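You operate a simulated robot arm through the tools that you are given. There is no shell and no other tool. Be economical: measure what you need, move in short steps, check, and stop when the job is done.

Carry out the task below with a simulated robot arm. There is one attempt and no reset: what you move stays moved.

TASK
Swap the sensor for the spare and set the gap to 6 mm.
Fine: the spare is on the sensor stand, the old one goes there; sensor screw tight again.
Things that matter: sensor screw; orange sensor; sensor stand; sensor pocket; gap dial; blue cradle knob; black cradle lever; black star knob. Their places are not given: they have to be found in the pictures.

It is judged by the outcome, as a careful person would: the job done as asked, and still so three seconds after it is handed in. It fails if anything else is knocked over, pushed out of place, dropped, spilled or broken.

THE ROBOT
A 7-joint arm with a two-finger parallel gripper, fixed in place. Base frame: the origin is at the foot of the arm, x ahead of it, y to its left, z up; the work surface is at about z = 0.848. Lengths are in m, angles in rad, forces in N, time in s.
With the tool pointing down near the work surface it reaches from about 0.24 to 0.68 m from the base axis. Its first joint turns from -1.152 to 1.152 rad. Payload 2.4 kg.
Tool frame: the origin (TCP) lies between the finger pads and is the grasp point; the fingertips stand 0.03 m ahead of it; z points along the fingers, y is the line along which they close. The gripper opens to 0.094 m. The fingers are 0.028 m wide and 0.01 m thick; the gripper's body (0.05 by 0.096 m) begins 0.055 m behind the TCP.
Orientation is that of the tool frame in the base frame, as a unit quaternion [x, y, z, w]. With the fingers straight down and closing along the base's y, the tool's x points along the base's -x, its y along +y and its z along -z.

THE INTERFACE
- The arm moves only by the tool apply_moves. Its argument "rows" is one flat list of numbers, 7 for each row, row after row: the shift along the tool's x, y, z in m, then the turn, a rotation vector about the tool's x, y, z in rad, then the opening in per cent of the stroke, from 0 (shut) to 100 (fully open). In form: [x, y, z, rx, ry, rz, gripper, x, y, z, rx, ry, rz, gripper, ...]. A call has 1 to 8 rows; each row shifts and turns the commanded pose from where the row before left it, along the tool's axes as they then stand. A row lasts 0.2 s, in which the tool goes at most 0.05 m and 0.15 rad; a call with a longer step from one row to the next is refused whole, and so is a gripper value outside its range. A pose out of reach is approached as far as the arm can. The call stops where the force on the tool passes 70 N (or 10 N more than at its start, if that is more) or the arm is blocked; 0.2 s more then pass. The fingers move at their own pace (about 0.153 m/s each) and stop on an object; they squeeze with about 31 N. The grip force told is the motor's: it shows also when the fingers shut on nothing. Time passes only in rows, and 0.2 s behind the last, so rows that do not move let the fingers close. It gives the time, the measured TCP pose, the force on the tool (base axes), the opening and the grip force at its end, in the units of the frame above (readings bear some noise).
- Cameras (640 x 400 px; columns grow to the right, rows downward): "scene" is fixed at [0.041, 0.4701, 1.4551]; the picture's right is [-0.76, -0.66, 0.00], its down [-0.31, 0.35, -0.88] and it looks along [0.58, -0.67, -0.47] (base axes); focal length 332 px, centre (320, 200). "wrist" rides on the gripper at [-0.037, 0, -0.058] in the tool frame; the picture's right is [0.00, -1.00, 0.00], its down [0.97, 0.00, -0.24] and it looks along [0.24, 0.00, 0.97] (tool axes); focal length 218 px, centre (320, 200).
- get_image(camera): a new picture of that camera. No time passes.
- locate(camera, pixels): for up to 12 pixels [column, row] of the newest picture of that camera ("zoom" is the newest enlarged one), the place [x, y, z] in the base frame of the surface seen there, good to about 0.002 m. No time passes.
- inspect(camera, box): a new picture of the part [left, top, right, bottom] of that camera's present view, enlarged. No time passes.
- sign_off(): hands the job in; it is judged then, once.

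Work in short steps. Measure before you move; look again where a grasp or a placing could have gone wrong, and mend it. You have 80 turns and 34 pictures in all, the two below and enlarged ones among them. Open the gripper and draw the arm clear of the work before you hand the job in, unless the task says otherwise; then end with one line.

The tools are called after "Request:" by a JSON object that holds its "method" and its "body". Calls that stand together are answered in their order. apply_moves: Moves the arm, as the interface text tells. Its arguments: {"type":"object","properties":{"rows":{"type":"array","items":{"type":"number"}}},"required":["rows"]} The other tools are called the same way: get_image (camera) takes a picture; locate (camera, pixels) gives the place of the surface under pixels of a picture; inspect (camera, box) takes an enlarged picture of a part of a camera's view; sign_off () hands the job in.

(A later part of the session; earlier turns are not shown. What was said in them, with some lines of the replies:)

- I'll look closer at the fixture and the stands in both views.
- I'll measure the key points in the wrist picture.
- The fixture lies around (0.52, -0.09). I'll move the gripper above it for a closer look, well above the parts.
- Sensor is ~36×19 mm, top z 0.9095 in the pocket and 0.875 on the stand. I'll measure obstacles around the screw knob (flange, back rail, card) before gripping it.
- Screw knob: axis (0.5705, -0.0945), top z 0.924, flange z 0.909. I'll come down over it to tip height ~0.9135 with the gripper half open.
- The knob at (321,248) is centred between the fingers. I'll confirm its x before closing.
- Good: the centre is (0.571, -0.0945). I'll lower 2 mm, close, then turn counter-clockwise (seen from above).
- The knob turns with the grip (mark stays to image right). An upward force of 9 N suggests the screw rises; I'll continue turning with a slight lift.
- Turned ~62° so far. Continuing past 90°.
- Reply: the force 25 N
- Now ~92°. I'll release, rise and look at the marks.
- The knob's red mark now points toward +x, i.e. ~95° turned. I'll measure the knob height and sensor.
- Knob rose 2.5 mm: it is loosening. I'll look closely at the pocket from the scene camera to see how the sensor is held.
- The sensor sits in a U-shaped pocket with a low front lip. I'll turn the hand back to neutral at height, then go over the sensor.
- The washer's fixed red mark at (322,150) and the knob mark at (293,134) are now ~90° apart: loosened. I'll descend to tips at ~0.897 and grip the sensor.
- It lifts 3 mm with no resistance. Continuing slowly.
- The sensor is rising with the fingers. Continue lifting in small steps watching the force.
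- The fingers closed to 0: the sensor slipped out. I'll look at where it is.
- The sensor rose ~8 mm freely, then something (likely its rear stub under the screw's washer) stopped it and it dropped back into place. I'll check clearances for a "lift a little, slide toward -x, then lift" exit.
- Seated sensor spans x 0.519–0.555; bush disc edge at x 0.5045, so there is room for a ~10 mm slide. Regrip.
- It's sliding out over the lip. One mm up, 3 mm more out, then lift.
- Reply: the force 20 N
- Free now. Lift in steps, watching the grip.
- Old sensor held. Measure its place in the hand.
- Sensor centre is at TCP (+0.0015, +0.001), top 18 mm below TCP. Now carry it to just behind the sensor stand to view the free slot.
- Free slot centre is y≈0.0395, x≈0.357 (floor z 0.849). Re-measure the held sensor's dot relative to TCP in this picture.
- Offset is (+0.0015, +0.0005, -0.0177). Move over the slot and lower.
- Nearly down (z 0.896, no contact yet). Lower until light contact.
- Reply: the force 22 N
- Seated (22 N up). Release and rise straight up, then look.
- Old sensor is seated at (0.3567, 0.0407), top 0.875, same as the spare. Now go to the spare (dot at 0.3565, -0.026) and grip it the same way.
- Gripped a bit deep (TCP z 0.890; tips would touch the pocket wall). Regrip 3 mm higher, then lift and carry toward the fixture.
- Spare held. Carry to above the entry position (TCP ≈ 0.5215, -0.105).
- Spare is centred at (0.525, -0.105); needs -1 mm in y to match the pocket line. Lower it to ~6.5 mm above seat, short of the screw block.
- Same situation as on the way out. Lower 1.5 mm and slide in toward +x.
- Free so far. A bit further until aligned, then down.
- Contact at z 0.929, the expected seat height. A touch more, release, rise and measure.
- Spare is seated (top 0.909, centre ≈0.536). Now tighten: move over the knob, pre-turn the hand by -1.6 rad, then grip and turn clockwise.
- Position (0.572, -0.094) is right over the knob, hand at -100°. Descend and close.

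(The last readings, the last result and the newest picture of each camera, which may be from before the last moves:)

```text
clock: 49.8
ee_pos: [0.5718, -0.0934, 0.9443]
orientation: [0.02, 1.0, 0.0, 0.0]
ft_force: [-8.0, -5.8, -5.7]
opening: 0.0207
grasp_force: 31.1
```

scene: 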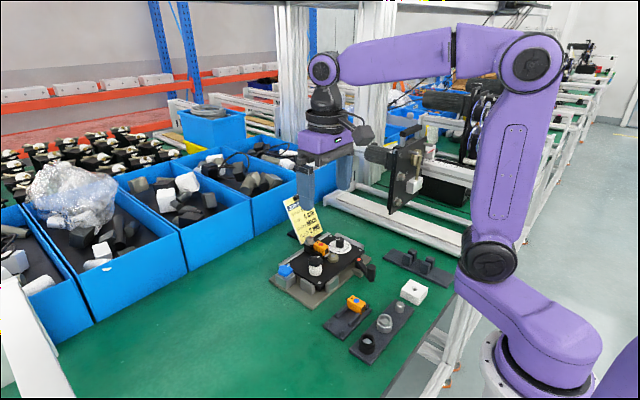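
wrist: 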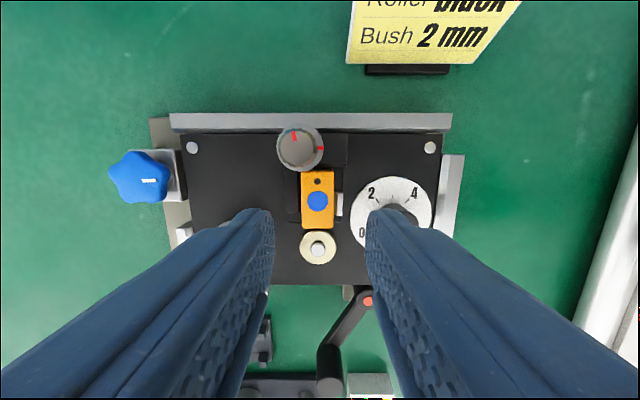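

Request:
{"method": "apply_moves", "body": {"rows": [0, 0, 0, 0, 0, 0.06, 0, 0, 0, 0, 0, 0, 0, 0]}}

Request:
{"method": "inspect", "body": {"camera": "wrist", "box": [270, 190, 370, 290]}}

```text
clock: 50.4
ee_pos: [0.5719, -0.0959, 0.9446]
orientation: [0.05, 0.999, 0.0, 0.001]
ft_force: [-8.2, -8.2, -5.3]
opening: 0.021
grasp_force: 31.2
```

```text
4.00 times, centred on (320, 240) of wrist
```

zoom: 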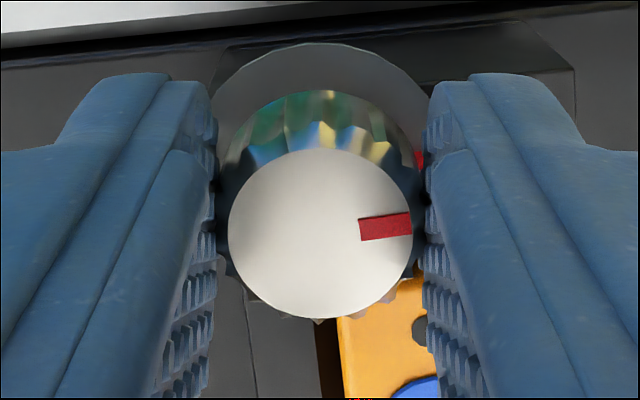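

The mark is within ~3° of aligned with the fixed one; nudge 0.08 rad further, then release and go above the gap dial.

Request:
{"method": "apply_moves", "body": {"rows": [0, 0, 0, 0, 0, 0.08, 0, 0, 0, 0, 0, 0, 0, 0]}}

Request:
{"method": "apply_moves", "body": {"rows": [0, 0, 0, 0, 0, 0, 45, 0, 0, 0, 0, 0, 0, 45, 0, 0, -0.03, 0, 0, 0, 45, 0, 0, -0.03, 0, 0, 0, 45]}}

```text
clock: 51.0
ee_pos: [0.573, -0.0957, 0.9442]
orientation: [0.091, 0.996, 0.0, 0.0]
ft_force: [-6.7, -9.1, -3.4]
opening: 0.0209
grasp_force: 31.0
```

```text
clock: 52.0
ee_pos: [0.5714, -0.0947, 1.0042]
orientation: [0.09, 0.996, 0.0, 0.0]
ft_force: [0.0, -0.6, -0.1]
opening: 0.0423
grasp_force: 0.0
```

Now go to a pose with the camera directly over the dial (neutral yaw) to read its scale.

Request:
{"method": "apply_moves", "body": {"rows": [0, 0, 0, 0, 0, -0.09, 45, 0, 0, 0, 0, 0, -0.091, 45, 0.0308, -0.0234, 0, 0, 0, 0, 45, 0.0308, -0.0234, 0, 0, 0, 0, 45, 0.0308, -0.0234, 0, 0, 0, 0, 45, 0, 0, 0, 0, 0, 0, 45]}}

Request:
{"method": "inspect", "body": {"camera": "wrist", "box": [200, 80, 400, 205]}}

```text
clock: 53.4
ee_pos: [0.4819, -0.1639, 1.0022]
orientation: [-0.001, 1.0, -0.001, 0.0]
ft_force: [0.0, 0.5, -0.1]
opening: 0.0425
grasp_force: 0.0
```

```text
3.20 times, centred on (300, 142) of wrist
```

zoom: 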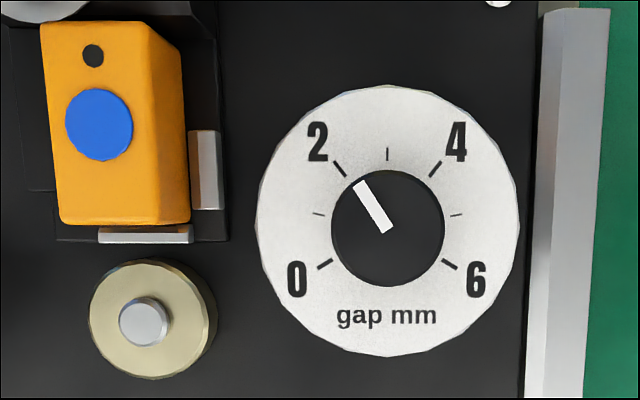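

Clear: 40° per mm, 6 is at +120°, pointer at -30° (≈2.25 mm), so 150° clockwise is needed. Move over the dial knob, pre-turn the hand -1.45 rad, descend and grip.

Request:
{"method": "apply_moves", "body": {"rows": [-0.034, -0.0009, 0, 0, 0, 0, 45, 0, 0, 0, 0, 0, -0.145, 45, 0, 0, 0, 0, 0, -0.145, 45, 0, 0, 0, 0, 0, -0.145, 45, 0, 0, 0, 0, 0, -0.145, 45, 0, 0, 0, 0, 0, -0.145, 45, 0, 0, 0, 0, 0, -0.145, 45, 0, 0, 0, 0, 0, -0.145, 45]}}

Request:
{"method": "apply_moves", "body": {"rows": [0, 0, 0, 0, 0, -0.145, 45, 0, 0, 0, 0, 0, -0.145, 45, 0, 0, 0, 0, 0, -0.145, 45, 0, 0, 0.03, 0, 0, 0, 45, 0, 0, 0.025, 0, 0, 0, 45, 0, 0, 0.016, 0, 0, 0, 45, 0, 0, 0.01, 0, 0, 0, 45, 0, 0, 0, 0, 0, 0, 45]}}

```text
clock: 55.2
ee_pos: [0.5148, -0.1657, 1.0045]
orientation: [-0.487, 0.873, 0.001, 0.001]
ft_force: [0.0, 1.3, 0.0]
opening: 0.0423
grasp_force: 0.1
```

```text
clock: 57.0
ee_pos: [0.5137, -0.1648, 0.9231]
orientation: [-0.664, 0.748, 0.0, 0.0]
ft_force: [0.9, -0.3, -0.7]
opening: 0.0423
grasp_force: 0.1
```

At the dial knob, yaw -83.2°. Close and start turning clockwise.

Request:
{"method": "apply_moves", "body": {"rows": [0, 0, 0, 0, 0, 0, 0, 0, 0, 0, 0, 0, 0, 0, 0, 0, 0, 0, 0, 0, 0]}}

Request:
{"method": "apply_moves", "body": {"rows": [0, 0, 0, 0, 0, 0.145, 0, 0, 0, 0, 0, 0, 0.145, 0, 0, 0, 0, 0, 0, 0.145, 0, 0, 0, 0, 0, 0, 0.145, 0, 0, 0, 0, 0, 0, 0.145, 0, 0, 0, 0, 0, 0, 0.145, 0]}}

Request:
{"method": "apply_moves", "body": {"rows": [0, 0, 0, 0, 0, 0.145, 0, 0, 0, 0, 0, 0, 0.145, 0, 0, 0, 0, 0, 0, 0.145, 0, 0, 0, 0, 0, 0, 0.145, 0, 0, 0, 0, 0, 0, 0.145, 0, 0, 0, 0, 0, 0, 0.145, 0]}}

```text
clock: 57.8
ee_pos: [0.514, -0.1647, 0.9232]
orientation: [-0.664, 0.748, -0.001, 0.002]
ft_force: [13.1, -3.1, -2.3]
opening: 0.024
grasp_force: 31.0
```

```text
clock: 59.2
ee_pos: [0.5149, -0.1649, 0.9238]
orientation: [-0.286, 0.958, 0.0, 0.0]
ft_force: [13.6, 4.4, -1.3]
opening: 0.0237
grasp_force: 31.1
```

```text
clock: 60.6
ee_pos: [0.5145, -0.1656, 0.9232]
orientation: [0.146, 0.989, -0.001, 0.0]
ft_force: [14.6, 8.8, 0.7]
opening: 0.0241
grasp_force: 30.8
```

Turned 100°. 50° more (target yaw +66.8°).

Request:
{"method": "apply_moves", "body": {"rows": [0, 0, 0, 0, 0, 0.145, 0, 0, 0, 0, 0, 0, 0.145, 0, 0, 0, 0, 0, 0, 0.145, 0, 0, 0, 0, 0, 0, 0.145, 0, 0, 0, 0, 0, 0, 0.145, 0, 0, 0, 0, 0, 0, 0.145, 0, 0, 0, 0, 0, 0, 0, 0]}}

```text
clock: 62.2
ee_pos: [0.5151, -0.1644, 0.9228]
orientation: [0.549, 0.836, 0.001, 0.001]
ft_force: [14.3, 12.3, 6.5]
opening: 0.0234
grasp_force: 30.9
```

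Yaw 66.6°, as wanted. Release, rise, turn back and view from the same pose.

Request:
{"method": "apply_moves", "body": {"rows": [0, 0, 0, 0, 0, 0, 45, 0, 0, 0, 0, 0, 0, 45, 0, 0, -0.02, 0, 0, 0, 45, 0, 0, -0.03, 0, 0, 0, 45, 0, 0, -0.031, 0, 0, 0, 45]}}

Request:
{"method": "apply_moves", "body": {"rows": [0, 0, 0, 0, 0, -0.145, 45, 0, 0, 0, 0, 0, -0.145, 45, 0, 0, 0, 0, 0, -0.145, 45, 0, 0, 0, 0, 0, -0.145, 45, 0, 0, 0, 0, 0, -0.145, 45, 0, 0, 0, 0, 0, -0.145, 45, 0, 0, 0, 0, 0, -0.145, 45, 0, 0, 0, 0, 0, -0.145, 45]}}

Request:
{"method": "apply_moves", "body": {"rows": [0.034, 0.001, 0, 0, 0, 0, 45, 0, 0, 0, 0, 0, 0, 45]}}

Request:
{"method": "inspect", "body": {"camera": "wrist", "box": [230, 100, 390, 200]}}

```text
clock: 63.4
ee_pos: [0.5142, -0.1651, 1.0031]
orientation: [0.547, 0.837, -0.001, -0.001]
ft_force: [-0.3, 0.5, -0.1]
opening: 0.042
grasp_force: 0.1
```

```text
clock: 65.2
ee_pos: [0.5132, -0.165, 1.0044]
orientation: [-0.002, 1.0, 0.0, 0.0]
ft_force: [-0.1, -0.4, 0.8]
opening: 0.0425
grasp_force: 0.0
```

```text
clock: 65.8
ee_pos: [0.4797, -0.1653, 1.0043]
orientation: [-0.001, 1.0, 0.0, 0.001]
ft_force: [1.4, -0.5, 0.7]
opening: 0.0422
grasp_force: 0.1
```

```text
4.00 times, centred on (310, 150) of wrist
```

zoom: 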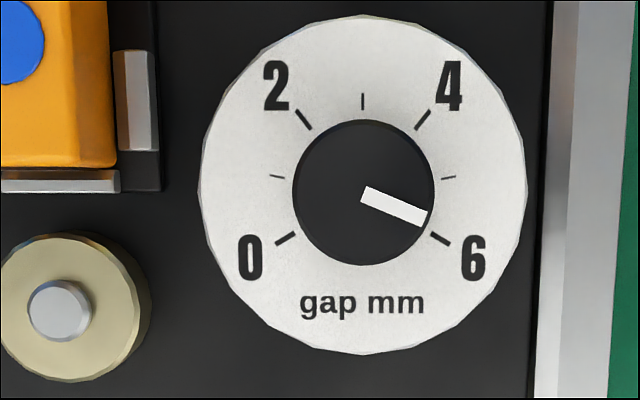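

Pointer reads ~112.7°, tick 6 at 120°: ~5.8 mm, so ~7.4° more. I'll regrip at yaw -67.5°, so that at 6 mm the pointer will point exactly straight down in the wrist picture when the hand is at -60°.

Request:
{"method": "apply_moves", "body": {"rows": [-0.035, -0.0005, 0, 0, 0, 0, 45, 0, 0, 0, 0, 0, -0.147, 45, 0, 0, 0, 0, 0, -0.147, 45, 0, 0, 0, 0, 0, -0.147, 45, 0, 0, 0, 0, 0, -0.147, 45, 0, 0, 0, 0, 0, -0.147, 45, 0, 0, 0, 0, 0, -0.147, 45, 0, 0, 0, 0, 0, -0.147, 45]}}

Request:
{"method": "apply_moves", "body": {"rows": [0, 0, 0, 0, 0, -0.147, 45, 0, 0, 0.03, 0, 0, 0, 45, 0, 0, 0.025, 0, 0, 0, 45, 0, 0, 0.015, 0, 0, 0, 45, 0, 0, 0.011, 0, 0, 0, 45, 0, 0, 0, 0, 0, 0, 0, 0, 0, 0, 0, 0, 0, 0, 0, 0, 0, 0, 0, 0, 0]}}

Request:
{"method": "apply_moves", "body": {"rows": [0, 0, 0, 0, 0, 0.068, 0, 0, 0, 0, 0, 0, 0.068, 0, 0, 0, 0, 0, 0, 0, 0]}}

```text
clock: 67.6
ee_pos: [0.5147, -0.1652, 1.003]
orientation: [-0.494, 0.869, 0.0, 0.0]
ft_force: [-0.5, 0.3, 0.0]
opening: 0.0422
grasp_force: 0.1
```

```text
clock: 69.4
ee_pos: [0.5147, -0.1651, 0.9231]
orientation: [-0.555, 0.832, 0.0, 0.0]
ft_force: [-3.9, 1.4, 0.8]
opening: 0.0242
grasp_force: 31.0
```

```text
clock: 70.2
ee_pos: [0.5147, -0.1654, 0.923]
orientation: [-0.498, 0.867, -0.001, -0.001]
ft_force: [-5.5, 1.1, 2.6]
opening: 0.0242
grasp_force: 30.7
```

Hand is now at -59.7°. Last picture, taken while gripped, to measure the pointer.

Request:
{"method": "inspect", "body": {"camera": "wrist", "box": [264, 195, 376, 305]}}

```text
3.64 times, centred on (320, 250) of wrist
```

zoom: 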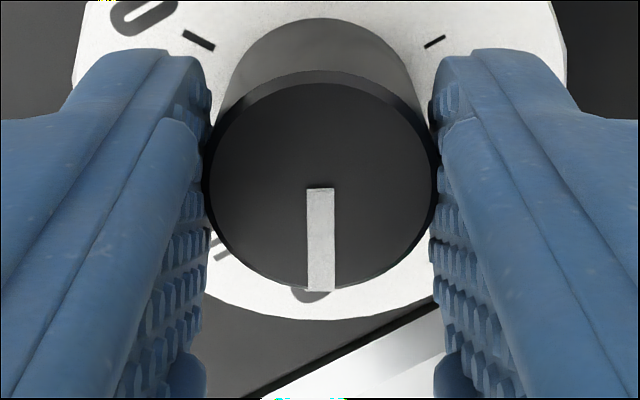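

The pointer is exactly vertical in the picture with the hand at -59.7°, i.e. at 120° = 6 mm. Release, rise straight up and draw clear.

Request:
{"method": "apply_moves", "body": {"rows": [0, 0, 0, 0, 0, 0, 45, 0, 0, 0, 0, 0, 0, 45, 0, 0, -0.02, 0, 0, 0, 45, 0, 0, -0.04, 0, 0, 0, 45, 0, 0, -0.045, 0, 0, 0, 45, 0, 0, -0.045, 0, 0, 0, 100, 0, 0, -0.045, 0, 0, 0, 100, 0, 0, 0, 0, 0, 0, 100]}}

```text
clock: 72.0
ee_pos: [0.5133, -0.1642, 1.1177]
orientation: [-0.497, 0.868, 0.0, -0.001]
ft_force: [-0.4, 0.2, 0.8]
opening: 0.094
grasp_force: 0.0
```

The gripper is open and well clear of the work, so I'm handing the job in.

Request:
{"method": "sign_off", "body": {}}

```text
The job is handed in.
```

The spare sensor is seated in the pocket, the old one is in the stand's free slot, the sensor screw is turned back to its alignment mark, and the gap dial is at 6 mm; I had no pictures left to check the screw after its last small turn or the dial after I let go of it.
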